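You operate a simulated robot arm through the tools that you are given. There is no shell and no other tool.

You are at the controls of a simulated robot arm. One attempt, no reset.

TASK
Fill the vat for dyeing the bundle with the pink strap.
Fine: to the line that the bath size chart gives for its weight; tap off, arm swung clear, lid shut again; the bundles stay.

The check looks at the end state, three seconds after you hand in, the way a careful person would. Anything else that was tipped, shoved, dropped, spilled or broken makes it a failure. A push-on lid holds only when it is set on centred and level and pressed home; a screw cap is set on level and turned clockwise until tight.

THE ROBOT
A 7-joint arm with a fingered hand, fixed in place. Base frame: the origin is at the foot of the arm, x ahead of it, y to its left, z up; the work surface is at about z = 0.9. Readings come in m, rad, newtons and seconds.
Its first joint turns from -2.601 to 2.601 rad. Payload 3.5 kg.
Tool frame: the origin (TCP) lies between the finger pads and is the grasp point; the fingertips stand 0.03 m ahead of it; z points along the fingers, y is the line along which they close. The gripper opens to 0.104 m. The gripper's body begins 0.035 m behind the TCP. The gripper is a hand of 4 fingers: y runs from the thumb to the fingers, the wrist lies at [-0.015, -0.11, -0.186] in the tool frame.
Orientation is that of the tool frame in the base frame, as a unit quaternion [w, x, y, z]. With the fingers straight down and the wrist toward the robot, the tool's x, y and z point along [0, 1, 0], [1, 0, 0] and [0, 0, -1] of the base frame.

THE INTERFACE
- The arm moves only by the tool arm_command. Its arguments are lists of equal length, an entry for each row: "dp": the shift along the tool's x, y, z in m, a list of three; "rot": the turn, a rotation vector about the tool's x, y, z in rad, a list of three. In form: {"dp": [[tx, ty, tz], ...], "rot": [[wx, wy, wz], ...]}. A call has 1 to 20 rows; each row is the pose to reach, as a shift and turn from the pose commanded when the call began, along the tool's axes at that moment. A row lasts 0.2 s, in which the tool goes at most 0.05 m and 0.15 rad; a call with a longer step from one row to the next is refused whole. A pose out of reach is approached as far as the arm can. The call stops where the force on the tool passes 90 N (or 10 N more than at its start, if that is more) or the arm is blocked; 0.2 s more then pass. In this call time passes only in rows, and 0.2 s behind the last. The reply holds the time, the measured pose of the TCP, the force on the tool along the base axes, the opening and the grip force, in the units named above and with some noise, with the torque about the TCP (base axes, N m) and any sound that the robot's microphone picked up.
- Cameras (640 x 400 px; columns grow to the right, rows downward): "scene" is fixed at [0.4001, -0.4999, 1.8606]; the picture's right is [0.98, -0.21, 0.00], its down [-0.12, -0.53, -0.84] and it looks along [0.18, 0.82, -0.55] (base axes); focal length 366 px, centre (320, 200). "wrist" rides on the gripper at [0.061, -0.092, -0.131] in the tool frame; the picture's right is [-0.81, 0.28, -0.52], its down [-0.53, -0.71, 0.45] and it looks along [-0.24, 0.64, 0.72] (tool axes); focal length 275 px, centre (320, 200). There is no depth. A picture from a camera that has moved, and an enlarged one, comes with that camera's place and axes in the base frame and with its lens.
- snapshot(camera): a new picture of that camera. The clock stands still meanwhile.
- raise_lower(by): slides the trunk up (or, below 0, down) by that many m; the arm rides with it, the base frame stays. It gives what a move gives, with no picture.
- curl_fingers(index, middle, ring, thumb_bend, thumb_turn): sets how far each is bent, from 0 (flat) to 1 (curled in); at 0.3 the hand is open as for a grip, at 0.7 the pads meet at the TCP. One left out holds its place. A second passes; each finger stops where it meets its share of the squeeze, and holds until it gets a number again. It is the only way to open and close the hand. It gives what a move gives, with no picture; readings hold the bend of each and the force on the fingers (four entries, about 0 where the hand has none), thumb and palm. thumb_turn goes from beside the hand (0) to across from the fingers (1), as for a grip.
- close_up(camera, box): a new picture of the part [left, top, right, bottom] of that camera's present view, enlarged. The clock stands still meanwhile.
- job_done(): hands the job in; it is judged then, once.

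Nothing tells you positions but the pictures and the camera data. Unless the task says otherwise, let go and move clear before handing in.

The tools are called as name(argument=value, ...) on one line, values as JSON. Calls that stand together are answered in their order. arm_command: Moves the arm, as the interface text tells. Its arguments: {"type":"object","properties":{"dp":{"type":"array"},"rot":{"type":"array"}},"required":["dp","rot"]} The other tools are called the same way: raise_lower (by) slides the trunk up or down; curl_fingers (index, middle, ring, thumb_bend, thumb_turn) moves the fingers one by one; snapshot (camera) takes a picture; close_up (camera, box) takes an enlarged picture of a part of a camera's view; job_done () hands the job in.

At the start:

```text
clock: 0.0
tool_pos: [0.2819, 0.492, 1.4621]
orientation: [-0.001, 0.706, 0.708, 0.003]
wrist_force: [0.1, 0.1, -0.3]
ft_torque: [0.01, 0.02, 0.0]
opening: 0.1036
finger_force: 0.1
shape: jaw
bend: [0.3, 0.3, 0.3, 0.3, 0.98]
finger forces: [0.0, 0.0, 0.0, 0.0, 0.1, 0.1]
trunk travel left (down, up): [-0.684, 0.026]
```

scene: 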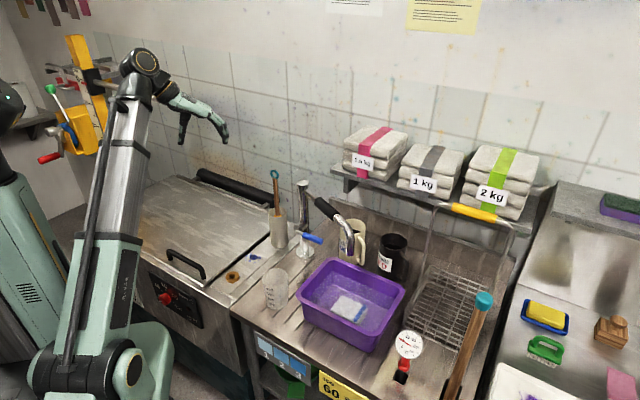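
wrist: 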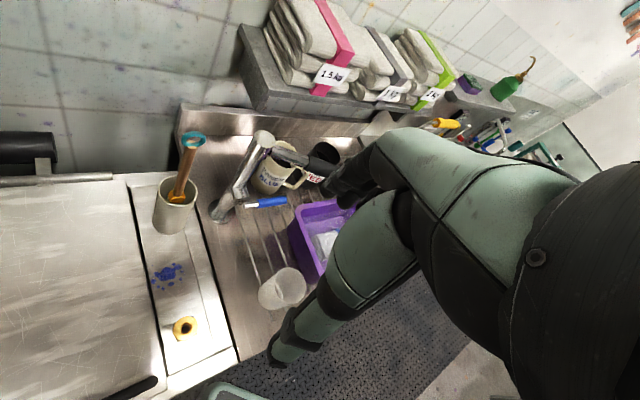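

The scene shows a large lidded vat on the left, a swivel tap with a blue lever, a basin, and bundles on a shelf. I'll take enlarged views to read the labels and chart before moving.

close_up(camera="scene", box=[320, 100, 560, 250])

close_up(camera="scene", box=[320, 0, 520, 60])

close_up(camera="scene", box=[120, 150, 360, 300])

close_up(camera="scene", box=[130, 250, 370, 400])

close_up(camera="scene", box=[230, 160, 390, 260])

close_up(camera="wrist", box=[120, 100, 400, 340])

```text
2.67 times, centred on (440, 175) of scene
camera zoom: at [0.4001, -0.4999, 1.8606], right [0.98, -0.21, 0.0], down [-0.12, -0.53, -0.84], along [0.18, 0.82, -0.55], focal length 976 px, centre (0, 267)
```

zoom: 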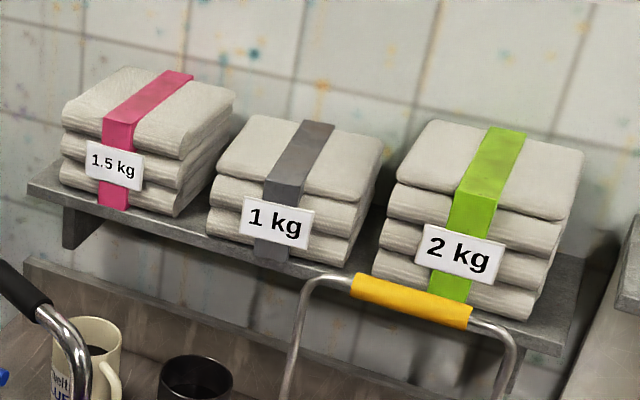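

```text
3.20 times, centred on (420, 30) of scene
camera zoom: at [0.4001, -0.4999, 1.8606], right [0.98, -0.21, 0.0], down [-0.12, -0.53, -0.84], along [0.18, 0.82, -0.55], focal length 1172 px, centre (0, 744)
```

zoom: 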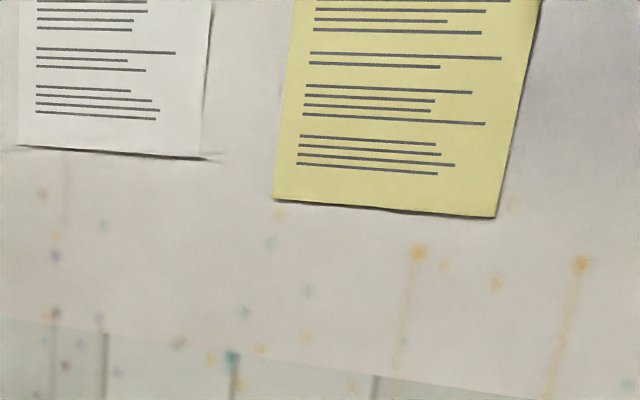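

```text
2.67 times, centred on (240, 225) of scene
camera zoom: at [0.4001, -0.4999, 1.8606], right [0.98, -0.21, 0.0], down [-0.12, -0.53, -0.84], along [0.18, 0.82, -0.55], focal length 976 px, centre (533, 133)
```

zoom: 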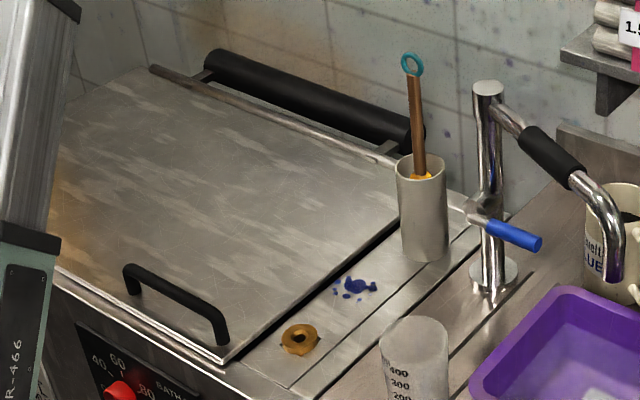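

```text
2.67 times, centred on (250, 325) of scene
camera zoom: at [0.4001, -0.4999, 1.8606], right [0.98, -0.21, 0.0], down [-0.12, -0.53, -0.84], along [0.18, 0.82, -0.55], focal length 976 px, centre (507, -133)
```

zoom: 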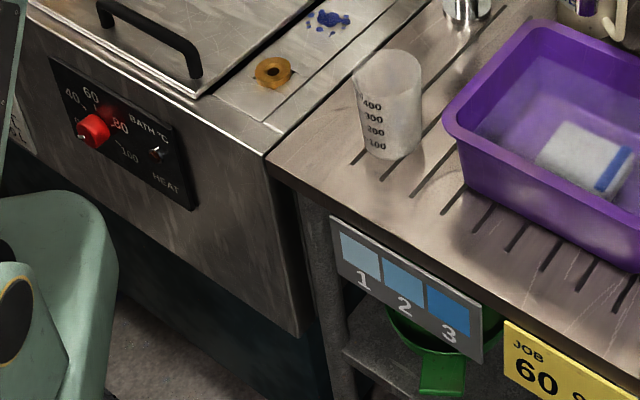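

```text
4.00 times, centred on (310, 210) of scene
camera zoom: at [0.4001, -0.4999, 1.8606], right [0.98, -0.21, 0.0], down [-0.12, -0.53, -0.84], along [0.18, 0.82, -0.55], focal length 1464 px, centre (360, 160)
```

zoom: 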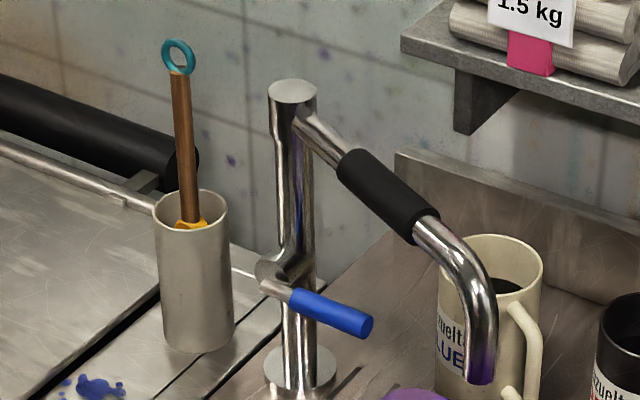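

```text
1.67 times, centred on (260, 220) of wrist
camera zoom: at [0.1902, 0.5528, 1.5924], right [0.28, -0.81, 0.52], down [-0.71, -0.53, -0.46], along [0.65, -0.24, -0.72], focal length 459 px, centre (420, 167)
```

zoom: 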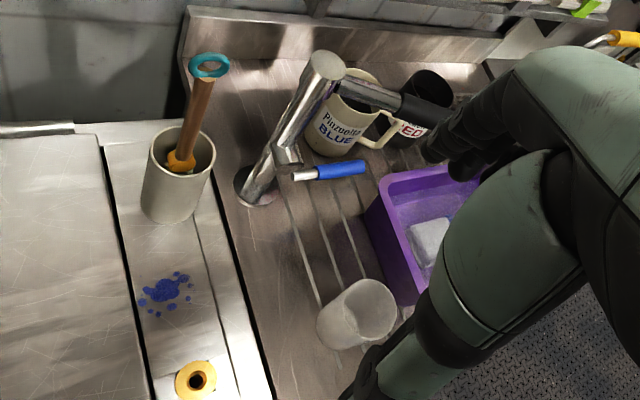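

The pink-strapped bundle is labelled 1.5 kg. I still need the bath size chart. There may be a plate on the vat front behind the arm, so I'll look there and at the rest of the scene.

close_up(camera="scene", box=[100, 240, 260, 340])

close_up(camera="scene", box=[240, 300, 400, 400])

close_up(camera="scene", box=[0, 0, 160, 200])

close_up(camera="scene", box=[380, 200, 640, 400])

close_up(camera="wrist", box=[0, 0, 320, 200])

close_up(camera="wrist", box=[0, 200, 320, 400])

```text
4.00 times, centred on (180, 290) of scene
camera zoom: at [0.4001, -0.4999, 1.8606], right [0.98, -0.21, 0.0], down [-0.12, -0.53, -0.84], along [0.18, 0.82, -0.55], focal length 1464 px, centre (880, -160)
```

zoom: 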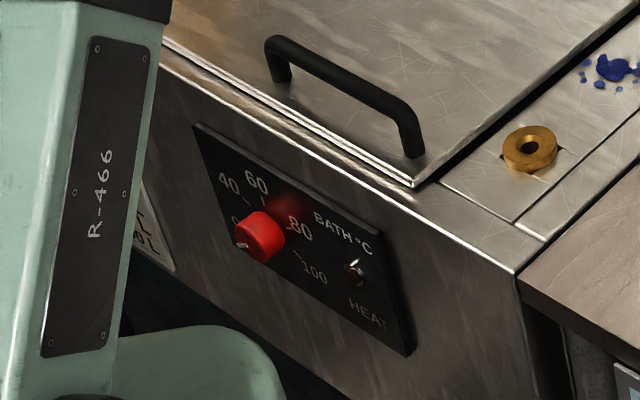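

```text
4.00 times, centred on (320, 350) of scene
camera zoom: at [0.4001, -0.4999, 1.8606], right [0.98, -0.21, 0.0], down [-0.12, -0.53, -0.84], along [0.18, 0.82, -0.55], focal length 1464 px, centre (320, -400)
```

zoom: 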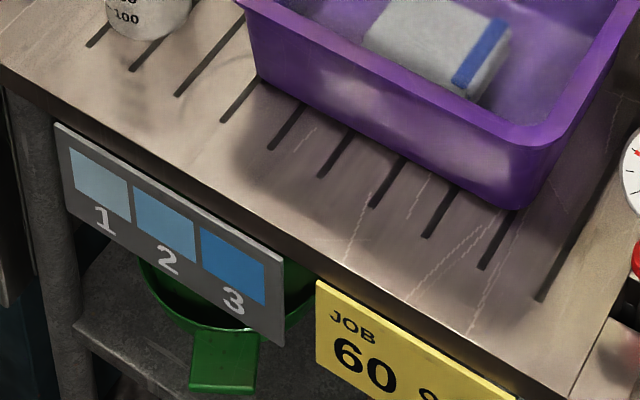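

```text
2.00 times, centred on (80, 100) of scene
camera zoom: at [0.4001, -0.4999, 1.8606], right [0.98, -0.21, 0.0], down [-0.12, -0.53, -0.84], along [0.18, 0.82, -0.55], focal length 732 px, centre (800, 400)
```

zoom: 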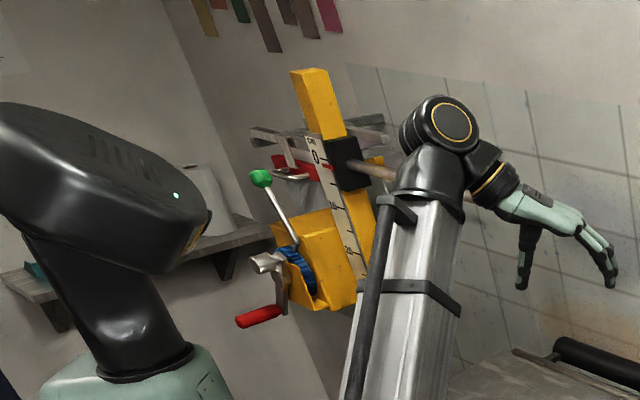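

```text
2.00 times, centred on (510, 300) of scene
camera zoom: at [0.4001, -0.4999, 1.8606], right [0.98, -0.21, 0.0], down [-0.12, -0.53, -0.84], along [0.18, 0.82, -0.55], focal length 732 px, centre (-60, 0)
```

zoom: 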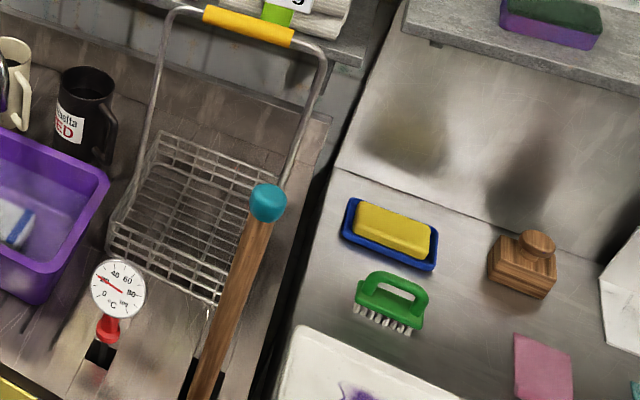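

```text
2.00 times, centred on (160, 100) of wrist
camera zoom: at [0.1902, 0.5528, 1.5924], right [0.28, -0.81, 0.52], down [-0.71, -0.53, -0.46], along [0.65, -0.24, -0.72], focal length 551 px, centre (640, 400)
```

zoom: 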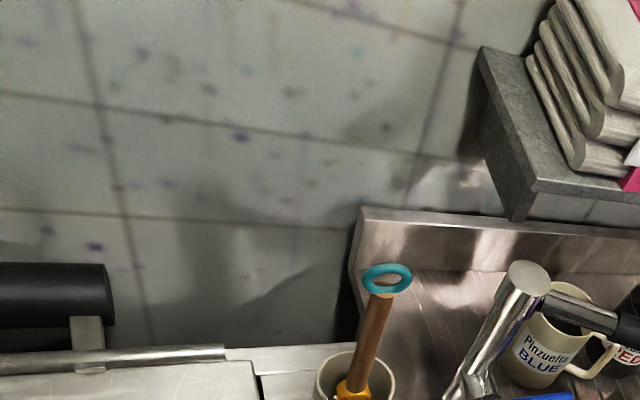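

```text
2.00 times, centred on (160, 300) of wrist
camera zoom: at [0.1902, 0.5528, 1.5924], right [0.28, -0.81, 0.52], down [-0.71, -0.53, -0.46], along [0.65, -0.24, -0.72], focal length 551 px, centre (640, 0)
```

zoom: 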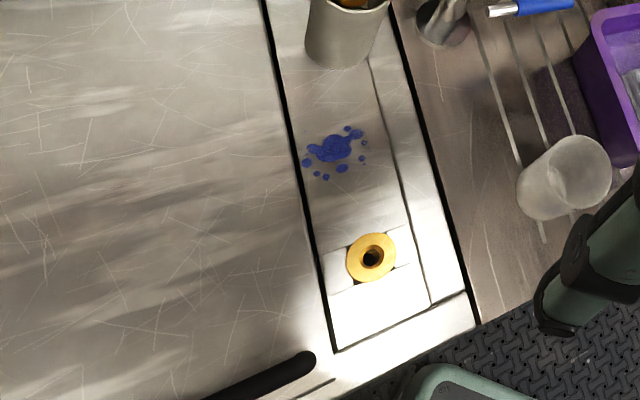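

The bath chart is probably a plate on the vat's front-left, hidden behind the arm. I'll swing the arm to the right at its present height to uncover it.

arm_command(dp=[[-0.035, 0.03, 0], [-0.07, 0.06, 0], [-0.105, 0.09, 0], [-0.14, 0.12, 0], [-0.175, 0.15, 0], [-0.21, 0.18, 0], [-0.245, 0.21, 0], [-0.28, 0.24, 0], [-0.315, 0.27, 0]], rot=[[0, 0, 0], [0, 0, 0], [0, 0, 0], [0, 0, 0], [0, 0, 0], [0, 0, 0], [0, 0, 0], [0, 0, 0], [0, 0, 0]])

snapshot(camera="scene")

snapshot(camera="wrist")

```text
clock: 2.0
tool_pos: [0.5528, 0.1781, 1.46]
orientation: [-0.001, 0.706, 0.709, 0.001]
wrist_force: [0.1, -0.2, -0.4]
ft_torque: [0.0, -0.01, 0.03]
opening: 0.1035
finger_force: 0.1
shape: jaw
bend: [0.3, 0.3, 0.3, 0.3, 0.98]
finger forces: [0.0, 0.0, 0.1, 0.1, 0.2, 0.0]
trunk travel left (down, up): [-0.684, 0.026]
```

```text
taken
```

scene: 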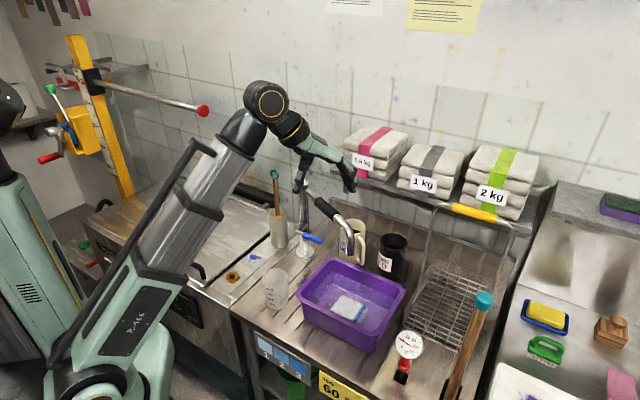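

```text
taken
camera wrist: at [0.4619, 0.2376, 1.5911], right [0.28, -0.81, 0.52], down [-0.71, -0.53, -0.46], along [0.65, -0.24, -0.72], focal length 275 px, centre (320, 200)
```

wrist: 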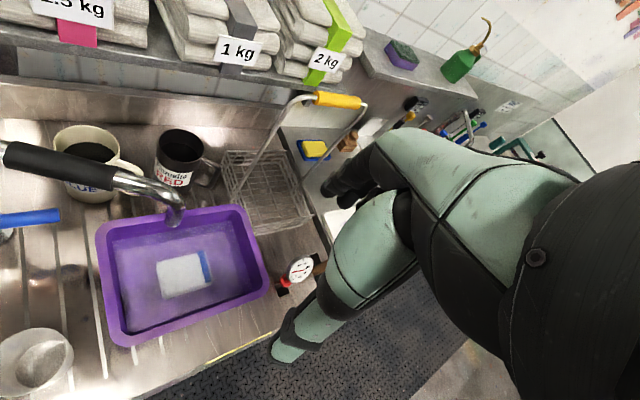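

The arm still covers the plate. I'll swing it further to the right.

arm_command(dp=[[-0.045, 0, 0], [-0.09, 0, 0], [-0.135, 0, 0], [-0.18, 0, 0], [-0.225, 0, 0], [-0.27, 0, 0], [-0.315, 0, 0], [-0.36, 0, 0], [-0.4, 0, 0]], rot=[[0, 0, 0], [0, 0, 0], [0, 0, 0], [0, 0, 0], [0, 0, 0], [0, 0, 0], [0, 0, 0], [0, 0, 0], [0, 0, 0]])

snapshot(camera="scene")

close_up(camera="scene", box=[60, 200, 220, 300])

close_up(camera="scene", box=[0, 20, 224, 160])

```text
clock: 4.0
tool_pos: [0.5531, -0.2223, 1.4588]
orientation: [0.0, 0.706, 0.708, 0.003]
wrist_force: [0.7, -1.0, 0.8]
ft_torque: [0.04, 0.01, -0.01]
opening: 0.1035
finger_force: 0.1
shape: jaw
bend: [0.3, 0.3, 0.3, 0.3, 0.98]
finger forces: [0.1, 0.1, 0.1, 0.1, 0.0, 0.0]
out of reach, approached as far as the arm can: row 3, 4, 5
trunk travel left (down, up): [-0.684, 0.026]
```

```text
taken
```

scene: 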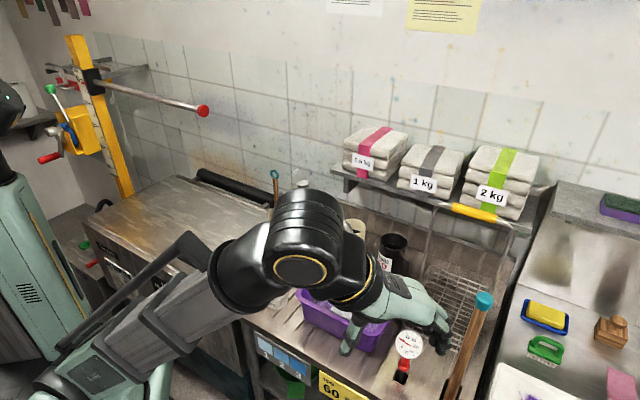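

```text
4.00 times, centred on (140, 250) of scene
camera zoom: at [0.4001, -0.4999, 1.8606], right [0.98, -0.21, 0.0], down [-0.12, -0.53, -0.84], along [0.18, 0.82, -0.55], focal length 1464 px, centre (1040, 0)
```

zoom: 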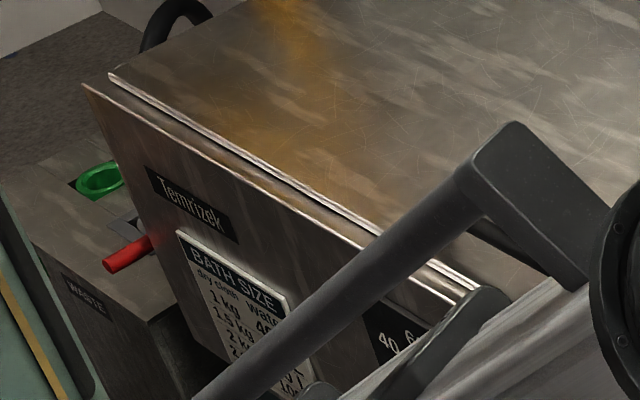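

```text
2.86 times, centred on (112, 90) of scene
camera zoom: at [0.4001, -0.4999, 1.8606], right [0.98, -0.21, 0.0], down [-0.12, -0.53, -0.84], along [0.18, 0.82, -0.55], focal length 1046 px, centre (914, 514)
```

zoom: 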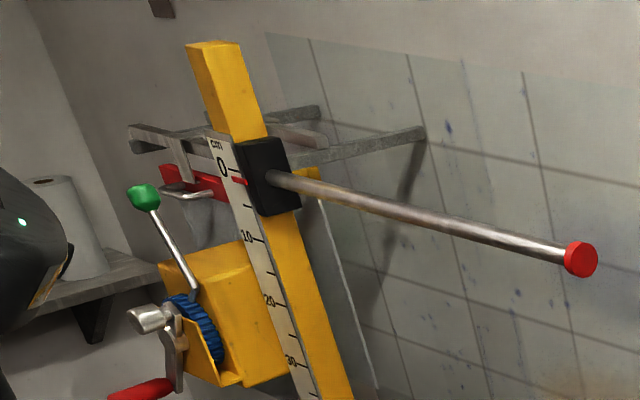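

The chart is on the vat's front plate, with a row for 1.5 kg that is partly covered. The hand is clear of the bench here, so I'll lower the trunk to drop the link out of the view.

raise_lower(by=-0.2)

close_up(camera="scene", box=[60, 220, 220, 320])

snapshot(camera="scene")

close_up(camera="scene", box=[92, 248, 156, 288])

```text
clock: 6.2
tool_pos: [0.5537, -0.2227, 1.2597]
orientation: [0.0, 0.707, 0.708, 0.003]
wrist_force: [-0.7, -0.4, 0.6]
ft_torque: [-0.01, 0.0, 0.01]
opening: 0.1037
finger_force: 0.0
shape: jaw
bend: [0.3, 0.3, 0.3, 0.3, 0.98]
finger forces: [0.0, 0.1, 0.0, 0.0, 0.1, 0.0]
trunk travel left (down, up): [-0.484, 0.226]
```

```text
4.00 times, centred on (140, 270) of scene
camera zoom: at [0.4001, -0.4999, 1.8606], right [0.98, -0.21, 0.0], down [-0.12, -0.53, -0.84], along [0.18, 0.82, -0.55], focal length 1464 px, centre (1040, -80)
```

zoom: 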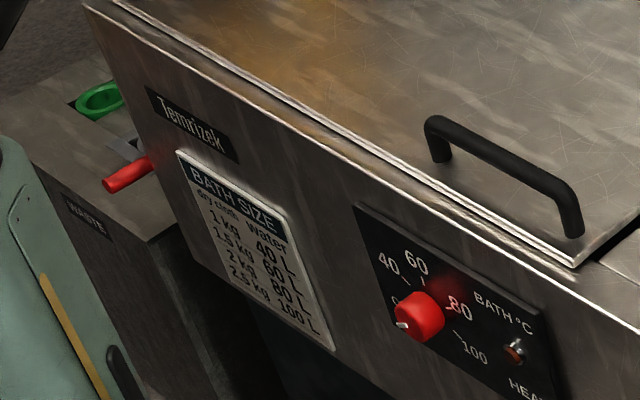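

```text
taken
```

scene: 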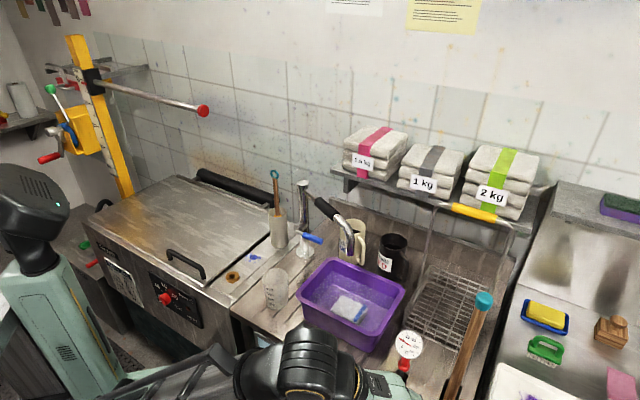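

```text
10.00 times, centred on (124, 268) of scene
camera zoom: at [0.4001, -0.4999, 1.8606], right [0.98, -0.21, 0.0], down [-0.12, -0.53, -0.84], along [0.18, 0.82, -0.55], focal length 3661 px, centre (2280, -480)
```

zoom: 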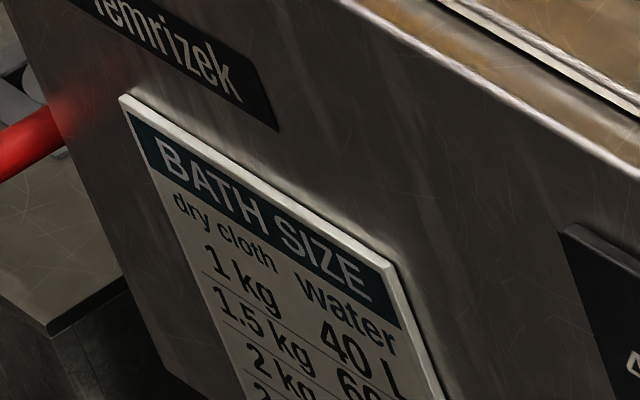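

The chart gives 1.5 kg → 60 L, so the target is the vat's 60 L line. The lid is hinged at the back, about 45° to the base frame, and its handle is near (0.135, 0.573, 0.95). Next I'll raise the trunk again and go back above the vat with the hand turned square to the handle.

raise_lower(by=0.2)

arm_command(dp=[[0.045, 0, 0], [0.09, 0, 0], [0.135, 0, 0], [0.18, 0, 0], [0.225, 0, 0], [0.27, 0, 0], [0.315, 0, 0], [0.36, 0, 0], [0.4, 0, 0]], rot=[[0, 0, 0], [0, 0, 0], [0, 0, 0], [0, 0, 0], [0, 0, 0], [0, 0, 0], [0, 0, 0], [0, 0, 0], [0, 0, 0]])

arm_command(dp=[[0.035, -0.03, 0], [0.07, -0.06, 0], [0.105, -0.09, 0], [0.14, -0.12, 0], [0.175, -0.15, 0], [0.21, -0.18, 0], [0.245, -0.21, 0], [0.28, -0.24, 0], [0.31, -0.27, 0], [0.34, -0.3, 0], [0.37, -0.335, 0]], rot=[[0, 0, -0.08], [0, 0, -0.16], [0, 0, -0.24], [0, 0, -0.32], [0, 0, -0.4], [0, 0, -0.48], [0, 0, -0.56], [0, 0, -0.64], [0, 0, -0.71], [0, 0, -0.75], [0, 0, -0.785]])

snapshot(camera="scene")

snapshot(camera="wrist")

```text
clock: 8.3
tool_pos: [0.553, -0.2223, 1.4588]
orientation: [0.0, 0.707, 0.707, 0.002]
wrist_force: [-0.3, 0.0, -0.2]
ft_torque: [0.0, 0.0, -0.05]
opening: 0.1039
finger_force: 0.1
shape: jaw
bend: [0.3, 0.3, 0.3, 0.3, 0.98]
finger forces: [0.1, 0.0, 0.0, 0.1, 0.1, 0.1]
trunk travel left (down, up): [-0.684, 0.026]
```

```text
clock: 10.3
tool_pos: [0.5527, 0.1778, 1.4615]
orientation: [0.0, 0.706, 0.708, 0.002]
wrist_force: [-0.3, -0.4, 0.4]
ft_torque: [-0.01, 0.0, 0.04]
opening: 0.1038
finger_force: 0.1
shape: jaw
bend: [0.3, 0.3, 0.3, 0.3, 0.98]
finger forces: [0.1, 0.0, 0.0, 0.0, 0.1, 0.0]
out of reach, approached as far as the arm can: row 4, 5, 6
trunk travel left (down, up): [-0.684, 0.026]
```

```text
clock: 12.7
tool_pos: [0.2152, 0.5485, 1.4624]
orientation: [0.001, 0.381, 0.924, 0.001]
wrist_force: [-0.8, 0.1, -0.5]
ft_torque: [0.02, -0.01, 0.02]
opening: 0.1036
finger_force: 0.1
shape: jaw
bend: [0.3, 0.3, 0.3, 0.3, 0.98]
finger forces: [0.0, 0.1, 0.0, 0.0, 0.0, 0.1]
out of reach, approached as far as the arm can: row 3, 4, 5, 6
trunk travel left (down, up): [-0.684, 0.026]
```

```text
taken
```

scene: 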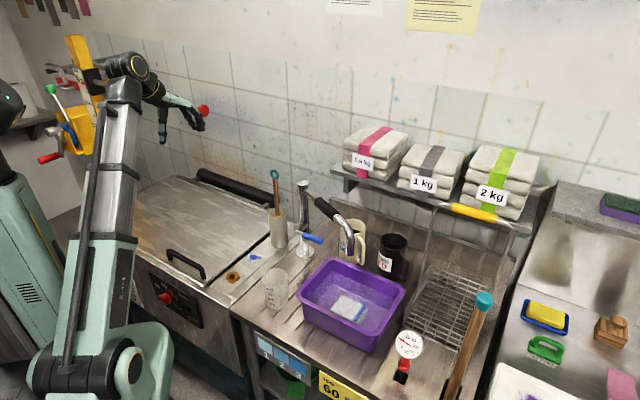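

```text
taken
camera wrist: at [0.1074, 0.5264, 1.5925], right [0.77, -0.38, 0.52], down [-0.12, -0.88, -0.46], along [0.63, 0.29, -0.72], focal length 275 px, centre (320, 200)
```

wrist: 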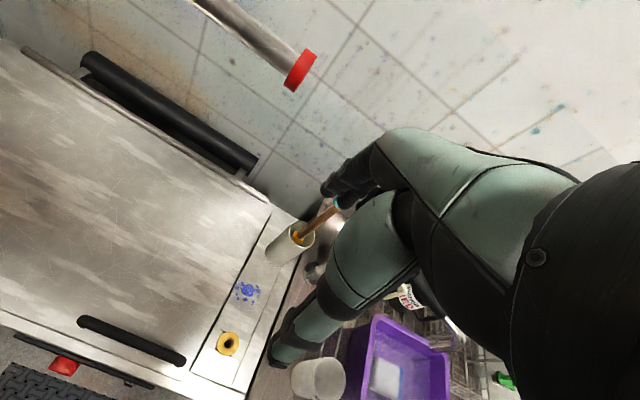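

This view fixes the handle bar at l from −0.40 to −0.22 along the bench and 0.50 m deep. The hoist rod tip hangs at about (0.275, 0.721, 1.447), so I need to keep clear of it. I'll line up over the handle and then lower the trunk.

arm_command(dp=[[0.037, -0.021, 0], [0.074, -0.042, 0]], rot=[[0, 0, 0], [0, 0, 0]])

raise_lower(by=-0.36)

snapshot(camera="scene")

snapshot(camera="wrist")

```text
clock: 13.3
tool_pos: [0.1356, 0.571, 1.4631]
orientation: [0.001, 0.382, 0.924, 0.001]
wrist_force: [0.1, -0.6, -0.4]
ft_torque: [-0.02, -0.01, 0.01]
opening: 0.1036
finger_force: 0.1
shape: jaw
bend: [0.3, 0.3, 0.3, 0.3, 0.98]
finger forces: [0.0, 0.0, 0.0, 0.1, 0.1, 0.1]
trunk travel left (down, up): [-0.684, 0.026]
```

```text
clock: 16.8
tool_pos: [0.1347, 0.5711, 1.1016]
orientation: [0.0, 0.382, 0.924, 0.002]
wrist_force: [-0.4, -0.2, -0.9]
ft_torque: [0.02, -0.01, 0.0]
opening: 0.104
finger_force: 0.0
shape: jaw
bend: [0.3, 0.3, 0.3, 0.3, 0.98]
finger forces: [0.1, 0.0, 0.0, 0.1, 0.0, 0.0]
trunk travel left (down, up): [-0.324, 0.386]
```

```text
taken
```

scene: 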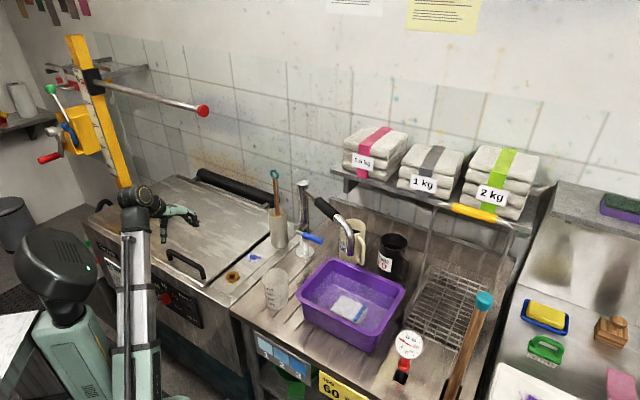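

```text
taken
camera wrist: at [0.0274, 0.5487, 1.2326], right [0.77, -0.38, 0.52], down [-0.12, -0.88, -0.46], along [0.63, 0.29, -0.72], focal length 275 px, centre (320, 200)
```

wrist: 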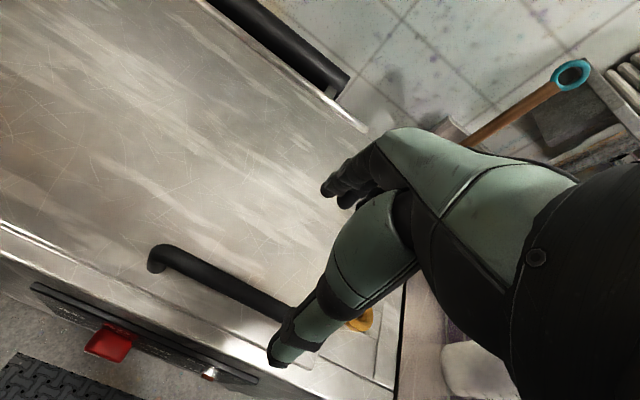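

The hand is square over the bar at 1.10 m. I'll descend so the fingers straddle it, watching the force.

arm_command(dp=[[0, 0, 0.04], [0, 0, 0.075], [0, 0, 0.105], [0, 0, 0.125], [0, 0, 0.135]], rot=[[0, 0, 0], [0, 0, 0], [0, 0, 0], [0, 0, 0], [0, 0, 0]])

close_up(camera="scene", box=[110, 190, 270, 290])

snapshot(camera="wrist")

```text
clock: 18.0
tool_pos: [0.1331, 0.5705, 0.9669]
orientation: [0.001, 0.382, 0.924, 0.002]
wrist_force: [0.2, 0.8, -0.5]
ft_torque: [0.02, -0.04, -0.02]
opening: 0.1036
finger_force: 0.1
shape: jaw
bend: [0.3, 0.3, 0.3, 0.3, 0.98]
finger forces: [0.1, 0.0, 0.1, 0.0, 0.0, 0.0]
trunk travel left (down, up): [-0.324, 0.386]
```

```text
4.00 times, centred on (190, 240) of scene
camera zoom: at [0.4001, -0.4999, 1.8606], right [0.98, -0.21, 0.0], down [-0.12, -0.53, -0.84], along [0.18, 0.82, -0.55], focal length 1464 px, centre (840, 40)
```

zoom: 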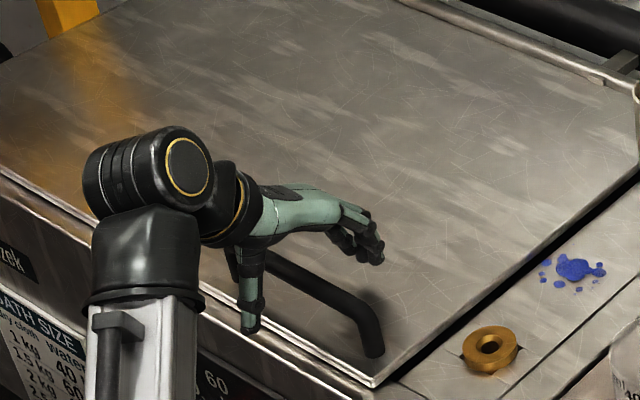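

```text
taken
camera wrist: at [0.0272, 0.5492, 1.0966], right [0.77, -0.38, 0.52], down [-0.13, -0.88, -0.46], along [0.63, 0.29, -0.72], focal length 275 px, centre (320, 200)
```

wrist: 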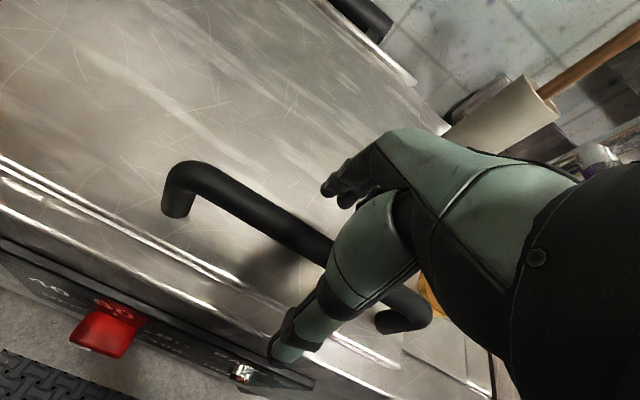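

The thumb is in front of the bar and the fingers are behind it. I'll close on the bar.

curl_fingers(index=0.62, middle=0.62, ring=0.62, thumb_bend=0.62)

snapshot(camera="wrist")

close_up(camera="scene", box=[150, 220, 230, 270])

```text
clock: 19.0
tool_pos: [0.1351, 0.5703, 0.9674]
orientation: [0.001, 0.381, 0.925, 0.001]
wrist_force: [-0.5, 0.8, -0.7]
ft_torque: [0.0, 0.03, 0.0]
opening: 0.0214
finger_force: 0.1
shape: fingers
bend: [0.62, 0.62, 0.62, 0.62, 0.98]
finger forces: [0.0, 0.0, 0.0, 0.1, 0.0, 0.0]
trunk travel left (down, up): [-0.324, 0.386]
```

```text
taken
camera wrist: at [0.0272, 0.5492, 1.0969], right [0.77, -0.38, 0.52], down [-0.12, -0.88, -0.46], along [0.63, 0.29, -0.72], focal length 275 px, centre (320, 200)
```

wrist: 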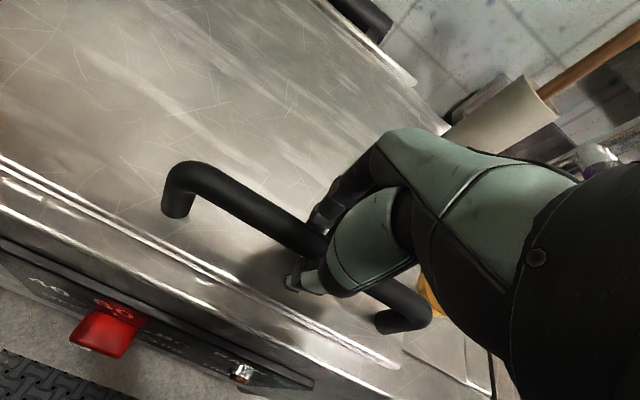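

```text
8.00 times, centred on (190, 245) of scene
camera zoom: at [0.4001, -0.4999, 1.8606], right [0.98, -0.21, 0.0], down [-0.12, -0.53, -0.84], along [0.18, 0.82, -0.55], focal length 2929 px, centre (1360, -160)
```

zoom: 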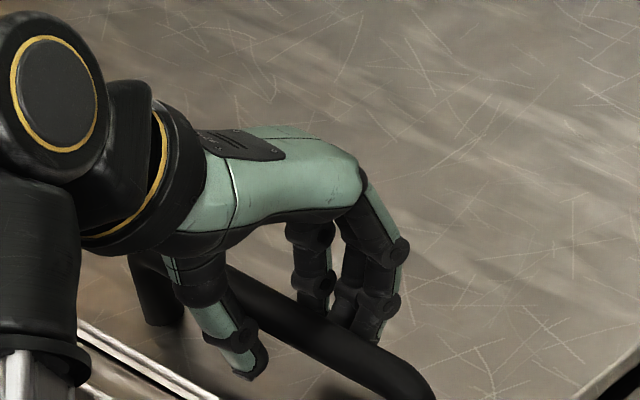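

The fingers sit beside the bar without squeezing it yet. I'll open slightly, go 12 mm deeper and close firmly.

curl_fingers(index=0.5, middle=0.5, ring=0.5, thumb_bend=0.5)

arm_command(dp=[[0, 0, 0.012]], rot=[[0, 0, 0]])

curl_fingers(index=0.75, middle=0.75, ring=0.75, thumb_bend=0.75)

close_up(camera="scene", box=[150, 220, 230, 270])

```text
clock: 20.0
tool_pos: [0.1342, 0.5703, 0.9665]
orientation: [0.001, 0.382, 0.924, 0.002]
wrist_force: [0.5, -0.8, 0.8]
ft_torque: [0.04, 0.0, -0.03]
opening: 0.0514
finger_force: 0.1
shape: fingers
bend: [0.5, 0.5, 0.5, 0.5, 0.98]
finger forces: [0.0, 0.0, 0.1, 0.0, 0.0, 0.1]
trunk travel left (down, up): [-0.324, 0.386]
```

```text
clock: 20.4
tool_pos: [0.135, 0.5711, 0.9551]
orientation: [0.001, 0.381, 0.924, 0.001]
wrist_force: [0.0, -0.6, -0.2]
ft_torque: [0.02, 0.02, -0.01]
opening: 0.0514
finger_force: 0.1
shape: fingers
bend: [0.5, 0.5, 0.5, 0.5, 0.98]
finger forces: [0.0, 0.0, 0.0, 0.1, 0.0, 0.0]
trunk travel left (down, up): [-0.324, 0.386]
```

```text
clock: 21.4
tool_pos: [0.1345, 0.5714, 0.9547]
orientation: [0.0, 0.382, 0.924, 0.002]
wrist_force: [-3.6, -4.1, -3.7]
ft_torque: [0.07, 0.0, 0.06]
opening: 0.0
finger_force: 4.0
shape: fingers
bend: [0.74, 0.75, 0.75, 0.71, 0.97]
finger forces: [0.1, 0.0, 1.2, 0.0, 5.7, 0.0]
trunk travel left (down, up): [-0.324, 0.386]
```

```text
8.00 times, centred on (190, 245) of scene
camera zoom: at [0.4001, -0.4999, 1.8606], right [0.98, -0.21, 0.0], down [-0.12, -0.53, -0.84], along [0.18, 0.82, -0.55], focal length 2929 px, centre (1360, -160)
```

zoom: 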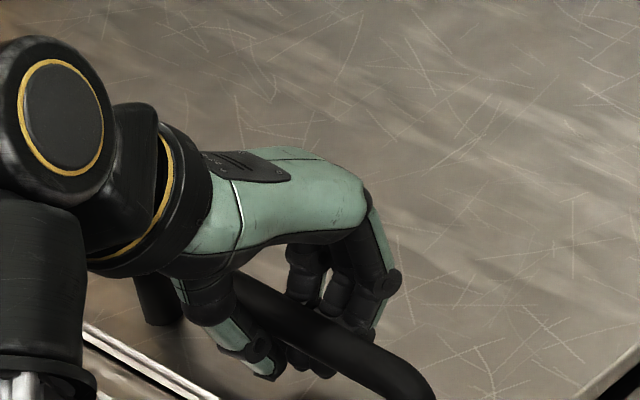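

The fingers hook under the bar. I'll lift a little along the hinge arc to feel the lid's weight.

arm_command(dp=[[0, 0.001, -0.015], [0, 0.002, -0.03], [0, 0.005, -0.044]], rot=[[0, 0, 0], [0, 0, 0], [0, 0, 0]])

close_up(camera="scene", box=[80, 160, 320, 310])

```text
clock: 22.2
tool_pos: [0.1382, 0.5743, 0.9993]
orientation: [0.002, 0.382, 0.924, 0.002]
wrist_force: [-1.5, -1.9, -1.7]
ft_torque: [0.05, 0.04, 0.06]
opening: 0.0
finger_force: 1.3
shape: fingers
bend: [0.74, 0.75, 0.75, 0.71, 0.97]
finger forces: [0.1, 0.1, 1.6, 0.0, 2.4, 0.0]
trunk travel left (down, up): [-0.324, 0.386]
```

```text
2.67 times, centred on (200, 235) of scene
camera zoom: at [0.4001, -0.4999, 1.8606], right [0.98, -0.21, 0.0], down [-0.12, -0.53, -0.84], along [0.18, 0.82, -0.55], focal length 976 px, centre (640, 107)
```

zoom: 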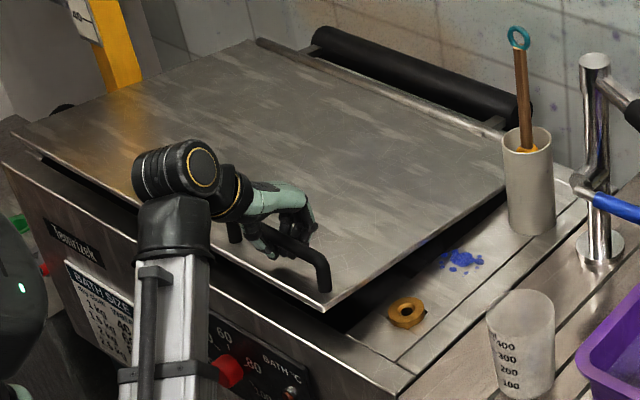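

The lid is counterbalanced and lifts with only about 2 N. I'll continue along the arc to about 34° and then look.

arm_command(dp=[[0, 0.0095, -0.0427], [0, 0.0232, -0.0843], [0, 0.041, -0.1243], [0, 0.0627, -0.1623], [0, 0.0881, -0.1981]], rot=[[0, 0, 0], [0, 0, 0], [0, 0, 0], [0, 0, 0], [0, 0, 0]])

snapshot(camera="scene")

snapshot(camera="wrist")

```text
clock: 23.4
tool_pos: [0.202, 0.6375, 1.1981]
orientation: [0.001, 0.382, 0.924, 0.001]
wrist_force: [4.0, 6.3, -6.0]
ft_torque: [0.09, 0.1, 0.08]
opening: 0.0001
finger_force: 5.0
shape: fingers
bend: [0.74, 0.75, 0.74, 0.72, 0.97]
finger forces: [3.0, 0.6, 5.4, 0.0, 0.0, 0.0]
trunk travel left (down, up): [-0.324, 0.386]
```

```text
taken
```

scene: 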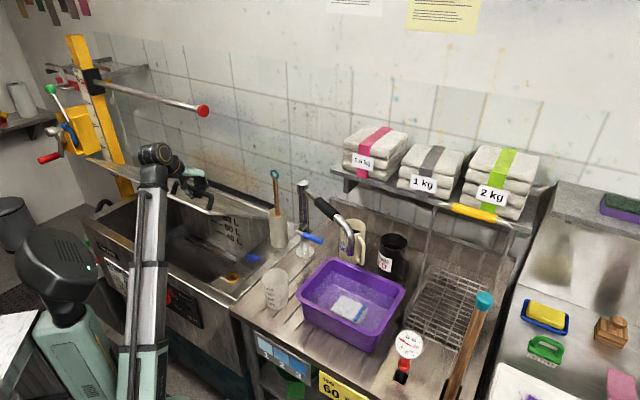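

```text
taken
camera wrist: at [0.0944, 0.6154, 1.3278], right [0.77, -0.38, 0.52], down [-0.13, -0.88, -0.46], along [0.63, 0.29, -0.72], focal length 275 px, centre (320, 200)
```

wrist: 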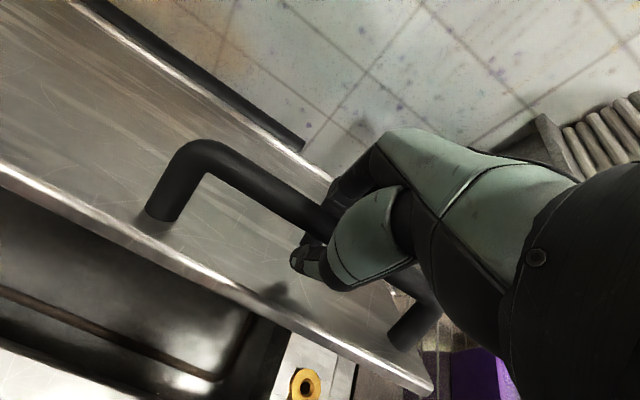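

The interior markings (40 L, 60 L) are visible. The rod tip stays above the hand, so I'll continue to about 52°, tilting the hand slightly to keep it low.

arm_command(dp=[[0, 0.017, -0.0165], [0, 0.033, -0.0329], [0, 0.049, -0.048], [0, 0.065, -0.0628]], rot=[[-0.05, 0, 0], [-0.1, 0, 0], [-0.15, 0, 0], [-0.2, 0, 0]])

snapshot(camera="scene")

snapshot(camera="wrist")

```text
clock: 24.4
tool_pos: [0.2473, 0.6825, 1.2592]
orientation: [0.039, 0.38, 0.92, 0.094]
wrist_force: [5.8, 6.2, -13.8]
ft_torque: [0.05, 0.27, 0.05]
opening: 0.0
finger_force: 7.5
shape: fingers
bend: [0.74, 0.75, 0.74, 0.72, 0.97]
finger forces: [5.2, 1.2, 8.9, 0.0, 0.0, 0.0]
trunk travel left (down, up): [-0.324, 0.386]
```

```text
taken
```

scene: 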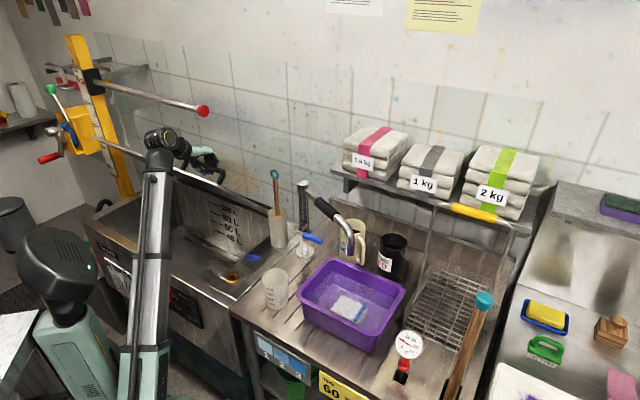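

```text
taken
camera wrist: at [0.1233, 0.645, 1.3686], right [0.69, -0.46, 0.56], down [-0.05, -0.81, -0.59], along [0.72, 0.38, -0.58], focal length 275 px, centre (320, 200)
```

wrist: 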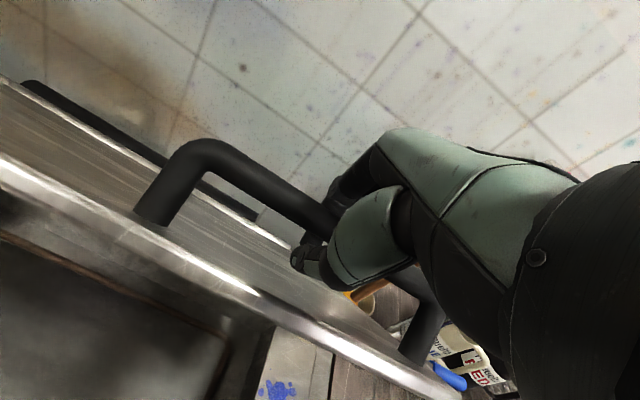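

The lid is at about 50° and the rod leaves little room above. I'll loosen the fingers slightly to see whether the lid holds here by itself, with the hand still around the bar.

curl_fingers(index=0.55, middle=0.55, ring=0.55, thumb_bend=0.55)

arm_command(dp=[[0, 0.006, 0.006], [0, 0.006, 0.006], [0, 0.006, 0.006]], rot=[[0, 0, 0], [0, 0, 0], [0, 0, 0]])

snapshot(camera="wrist")

close_up(camera="scene", box=[70, 120, 310, 270])

```text
clock: 25.4
tool_pos: [0.2467, 0.6816, 1.26]
orientation: [0.039, 0.38, 0.92, 0.094]
wrist_force: [-0.3, -0.3, -0.1]
ft_torque: [-0.01, -0.02, 0.0]
opening: 0.0386
finger_force: 0.1
shape: fingers
bend: [0.55, 0.55, 0.55, 0.55, 0.97]
finger forces: [0.0, 0.0, 0.1, 0.0, 0.0, 0.0]
trunk travel left (down, up): [-0.324, 0.386]
```

```text
clock: 26.2
tool_pos: [0.2512, 0.6859, 1.2563]
orientation: [0.039, 0.38, 0.919, 0.094]
wrist_force: [-2.8, -1.6, 0.9]
ft_torque: [-0.06, 0.06, 0.01]
opening: 0.0408
finger_force: 0.8
shape: fingers
bend: [0.55, 0.55, 0.55, 0.54, 0.97]
finger forces: [0.0, 0.0, 0.0, 0.0, 2.4, 0.1]
trunk travel left (down, up): [-0.324, 0.386]
```

```text
taken
camera wrist: at [0.1261, 0.6475, 1.3657], right [0.69, -0.46, 0.56], down [-0.05, -0.81, -0.59], along [0.72, 0.38, -0.58], focal length 275 px, centre (320, 200)
```

wrist: 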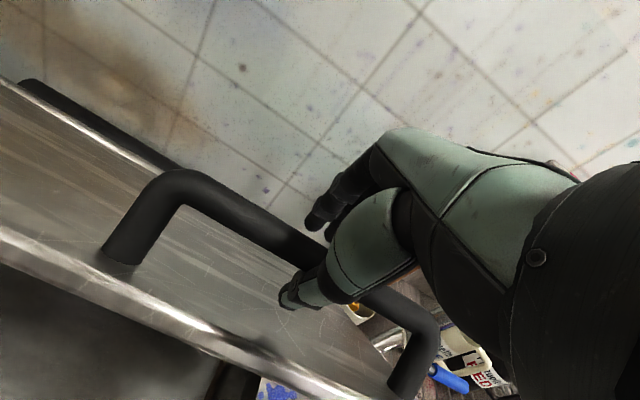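

```text
2.67 times, centred on (190, 195) of scene
camera zoom: at [0.4001, -0.4999, 1.8606], right [0.98, -0.21, 0.0], down [-0.12, -0.53, -0.84], along [0.18, 0.82, -0.55], focal length 976 px, centre (667, 213)
```

zoom: 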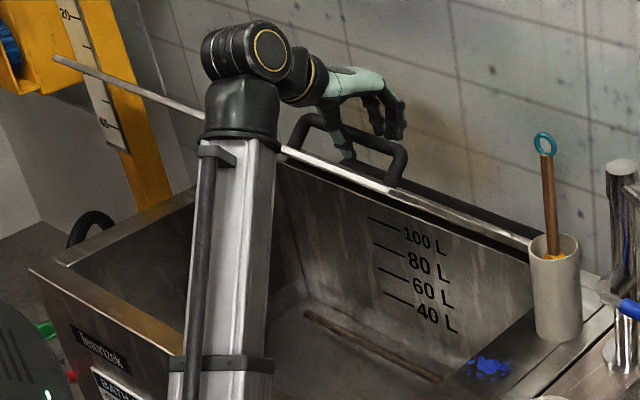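

The lid seems to have settled slightly onto the thumb. I'll back the hand a few centimetres down the arc to see whether the lid follows.

arm_command(dp=[[0, -0.012, 0.012], [0, -0.022, 0.022], [0, -0.022, 0.022], [0, -0.022, 0.022]], rot=[[0, 0, 0], [0, 0, 0], [0, 0, 0], [0, 0, 0]])

snapshot(camera="wrist")

close_up(camera="scene", box=[70, 120, 310, 270])

```text
clock: 27.2
tool_pos: [0.2388, 0.6751, 1.231]
orientation: [0.038, 0.38, 0.92, 0.095]
wrist_force: [-0.4, -0.6, -2.5]
ft_torque: [0.02, -0.04, 0.03]
opening: 0.04
finger_force: 0.7
shape: fingers
bend: [0.55, 0.55, 0.55, 0.54, 0.97]
finger forces: [0.0, 0.0, 0.0, 0.0, 2.0, 0.0]
trunk travel left (down, up): [-0.324, 0.386]
```

```text
taken
camera wrist: at [0.1143, 0.6358, 1.3396], right [0.69, -0.46, 0.56], down [-0.05, -0.81, -0.59], along [0.72, 0.38, -0.58], focal length 275 px, centre (320, 200)
```

wrist: 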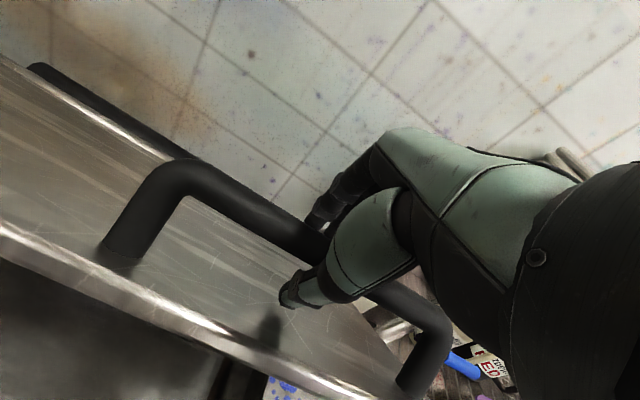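

```text
2.67 times, centred on (190, 195) of scene
camera zoom: at [0.4001, -0.4999, 1.8606], right [0.98, -0.21, 0.0], down [-0.12, -0.53, -0.84], along [0.18, 0.82, -0.55], focal length 976 px, centre (667, 213)
```

zoom: 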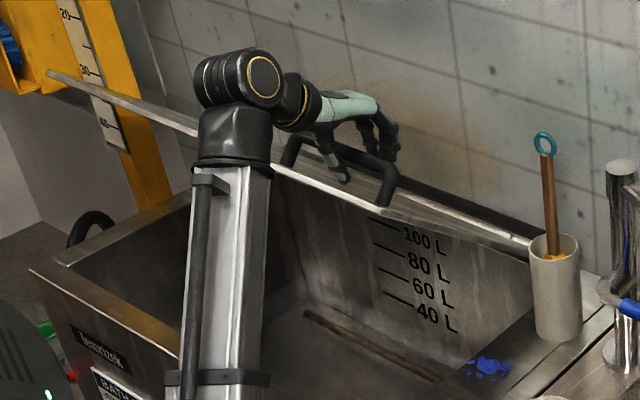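

The lid is light but falls shut unless it is taken past balance. The rod tip would meet the hand if I keep this posture, so I'll slide right along the bar and lean the hand to the right, away from the rod.

arm_command(dp=[[-0.01, 0, 0], [-0.02, 0, 0], [-0.03, 0, 0], [-0.036, 0, 0]], rot=[[0, 0.1, 0], [0, 0.2, 0], [0, 0.3, 0], [0, 0.4, 0]])

snapshot(camera="wrist")

close_up(camera="scene", box=[70, 80, 310, 230])

```text
clock: 28.2
tool_pos: [0.2637, 0.6484, 1.2302]
orientation: [-0.145, 0.354, 0.909, 0.169]
wrist_force: [-2.9, -1.6, -0.3]
ft_torque: [0.03, -0.01, -0.01]
opening: 0.0407
finger_force: 1.2
shape: fingers
bend: [0.55, 0.55, 0.55, 0.54, 0.97]
finger forces: [0.0, 0.0, 0.1, 0.0, 2.6, 0.0]
trunk travel left (down, up): [-0.324, 0.386]
```

```text
taken
camera wrist: at [0.1776, 0.5691, 1.3527], right [0.84, -0.5, 0.21], down [-0.18, -0.63, -0.76], along [0.51, 0.6, -0.62], focal length 275 px, centre (320, 200)
```

wrist: 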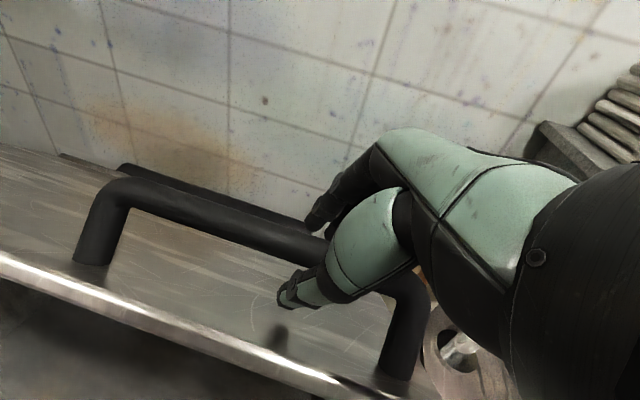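

```text
2.67 times, centred on (190, 155) of scene
camera zoom: at [0.4001, -0.4999, 1.8606], right [0.98, -0.21, 0.0], down [-0.12, -0.53, -0.84], along [0.18, 0.82, -0.55], focal length 976 px, centre (667, 320)
```

zoom: 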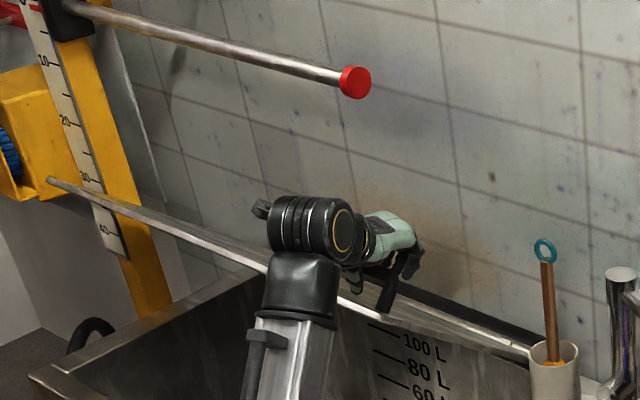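

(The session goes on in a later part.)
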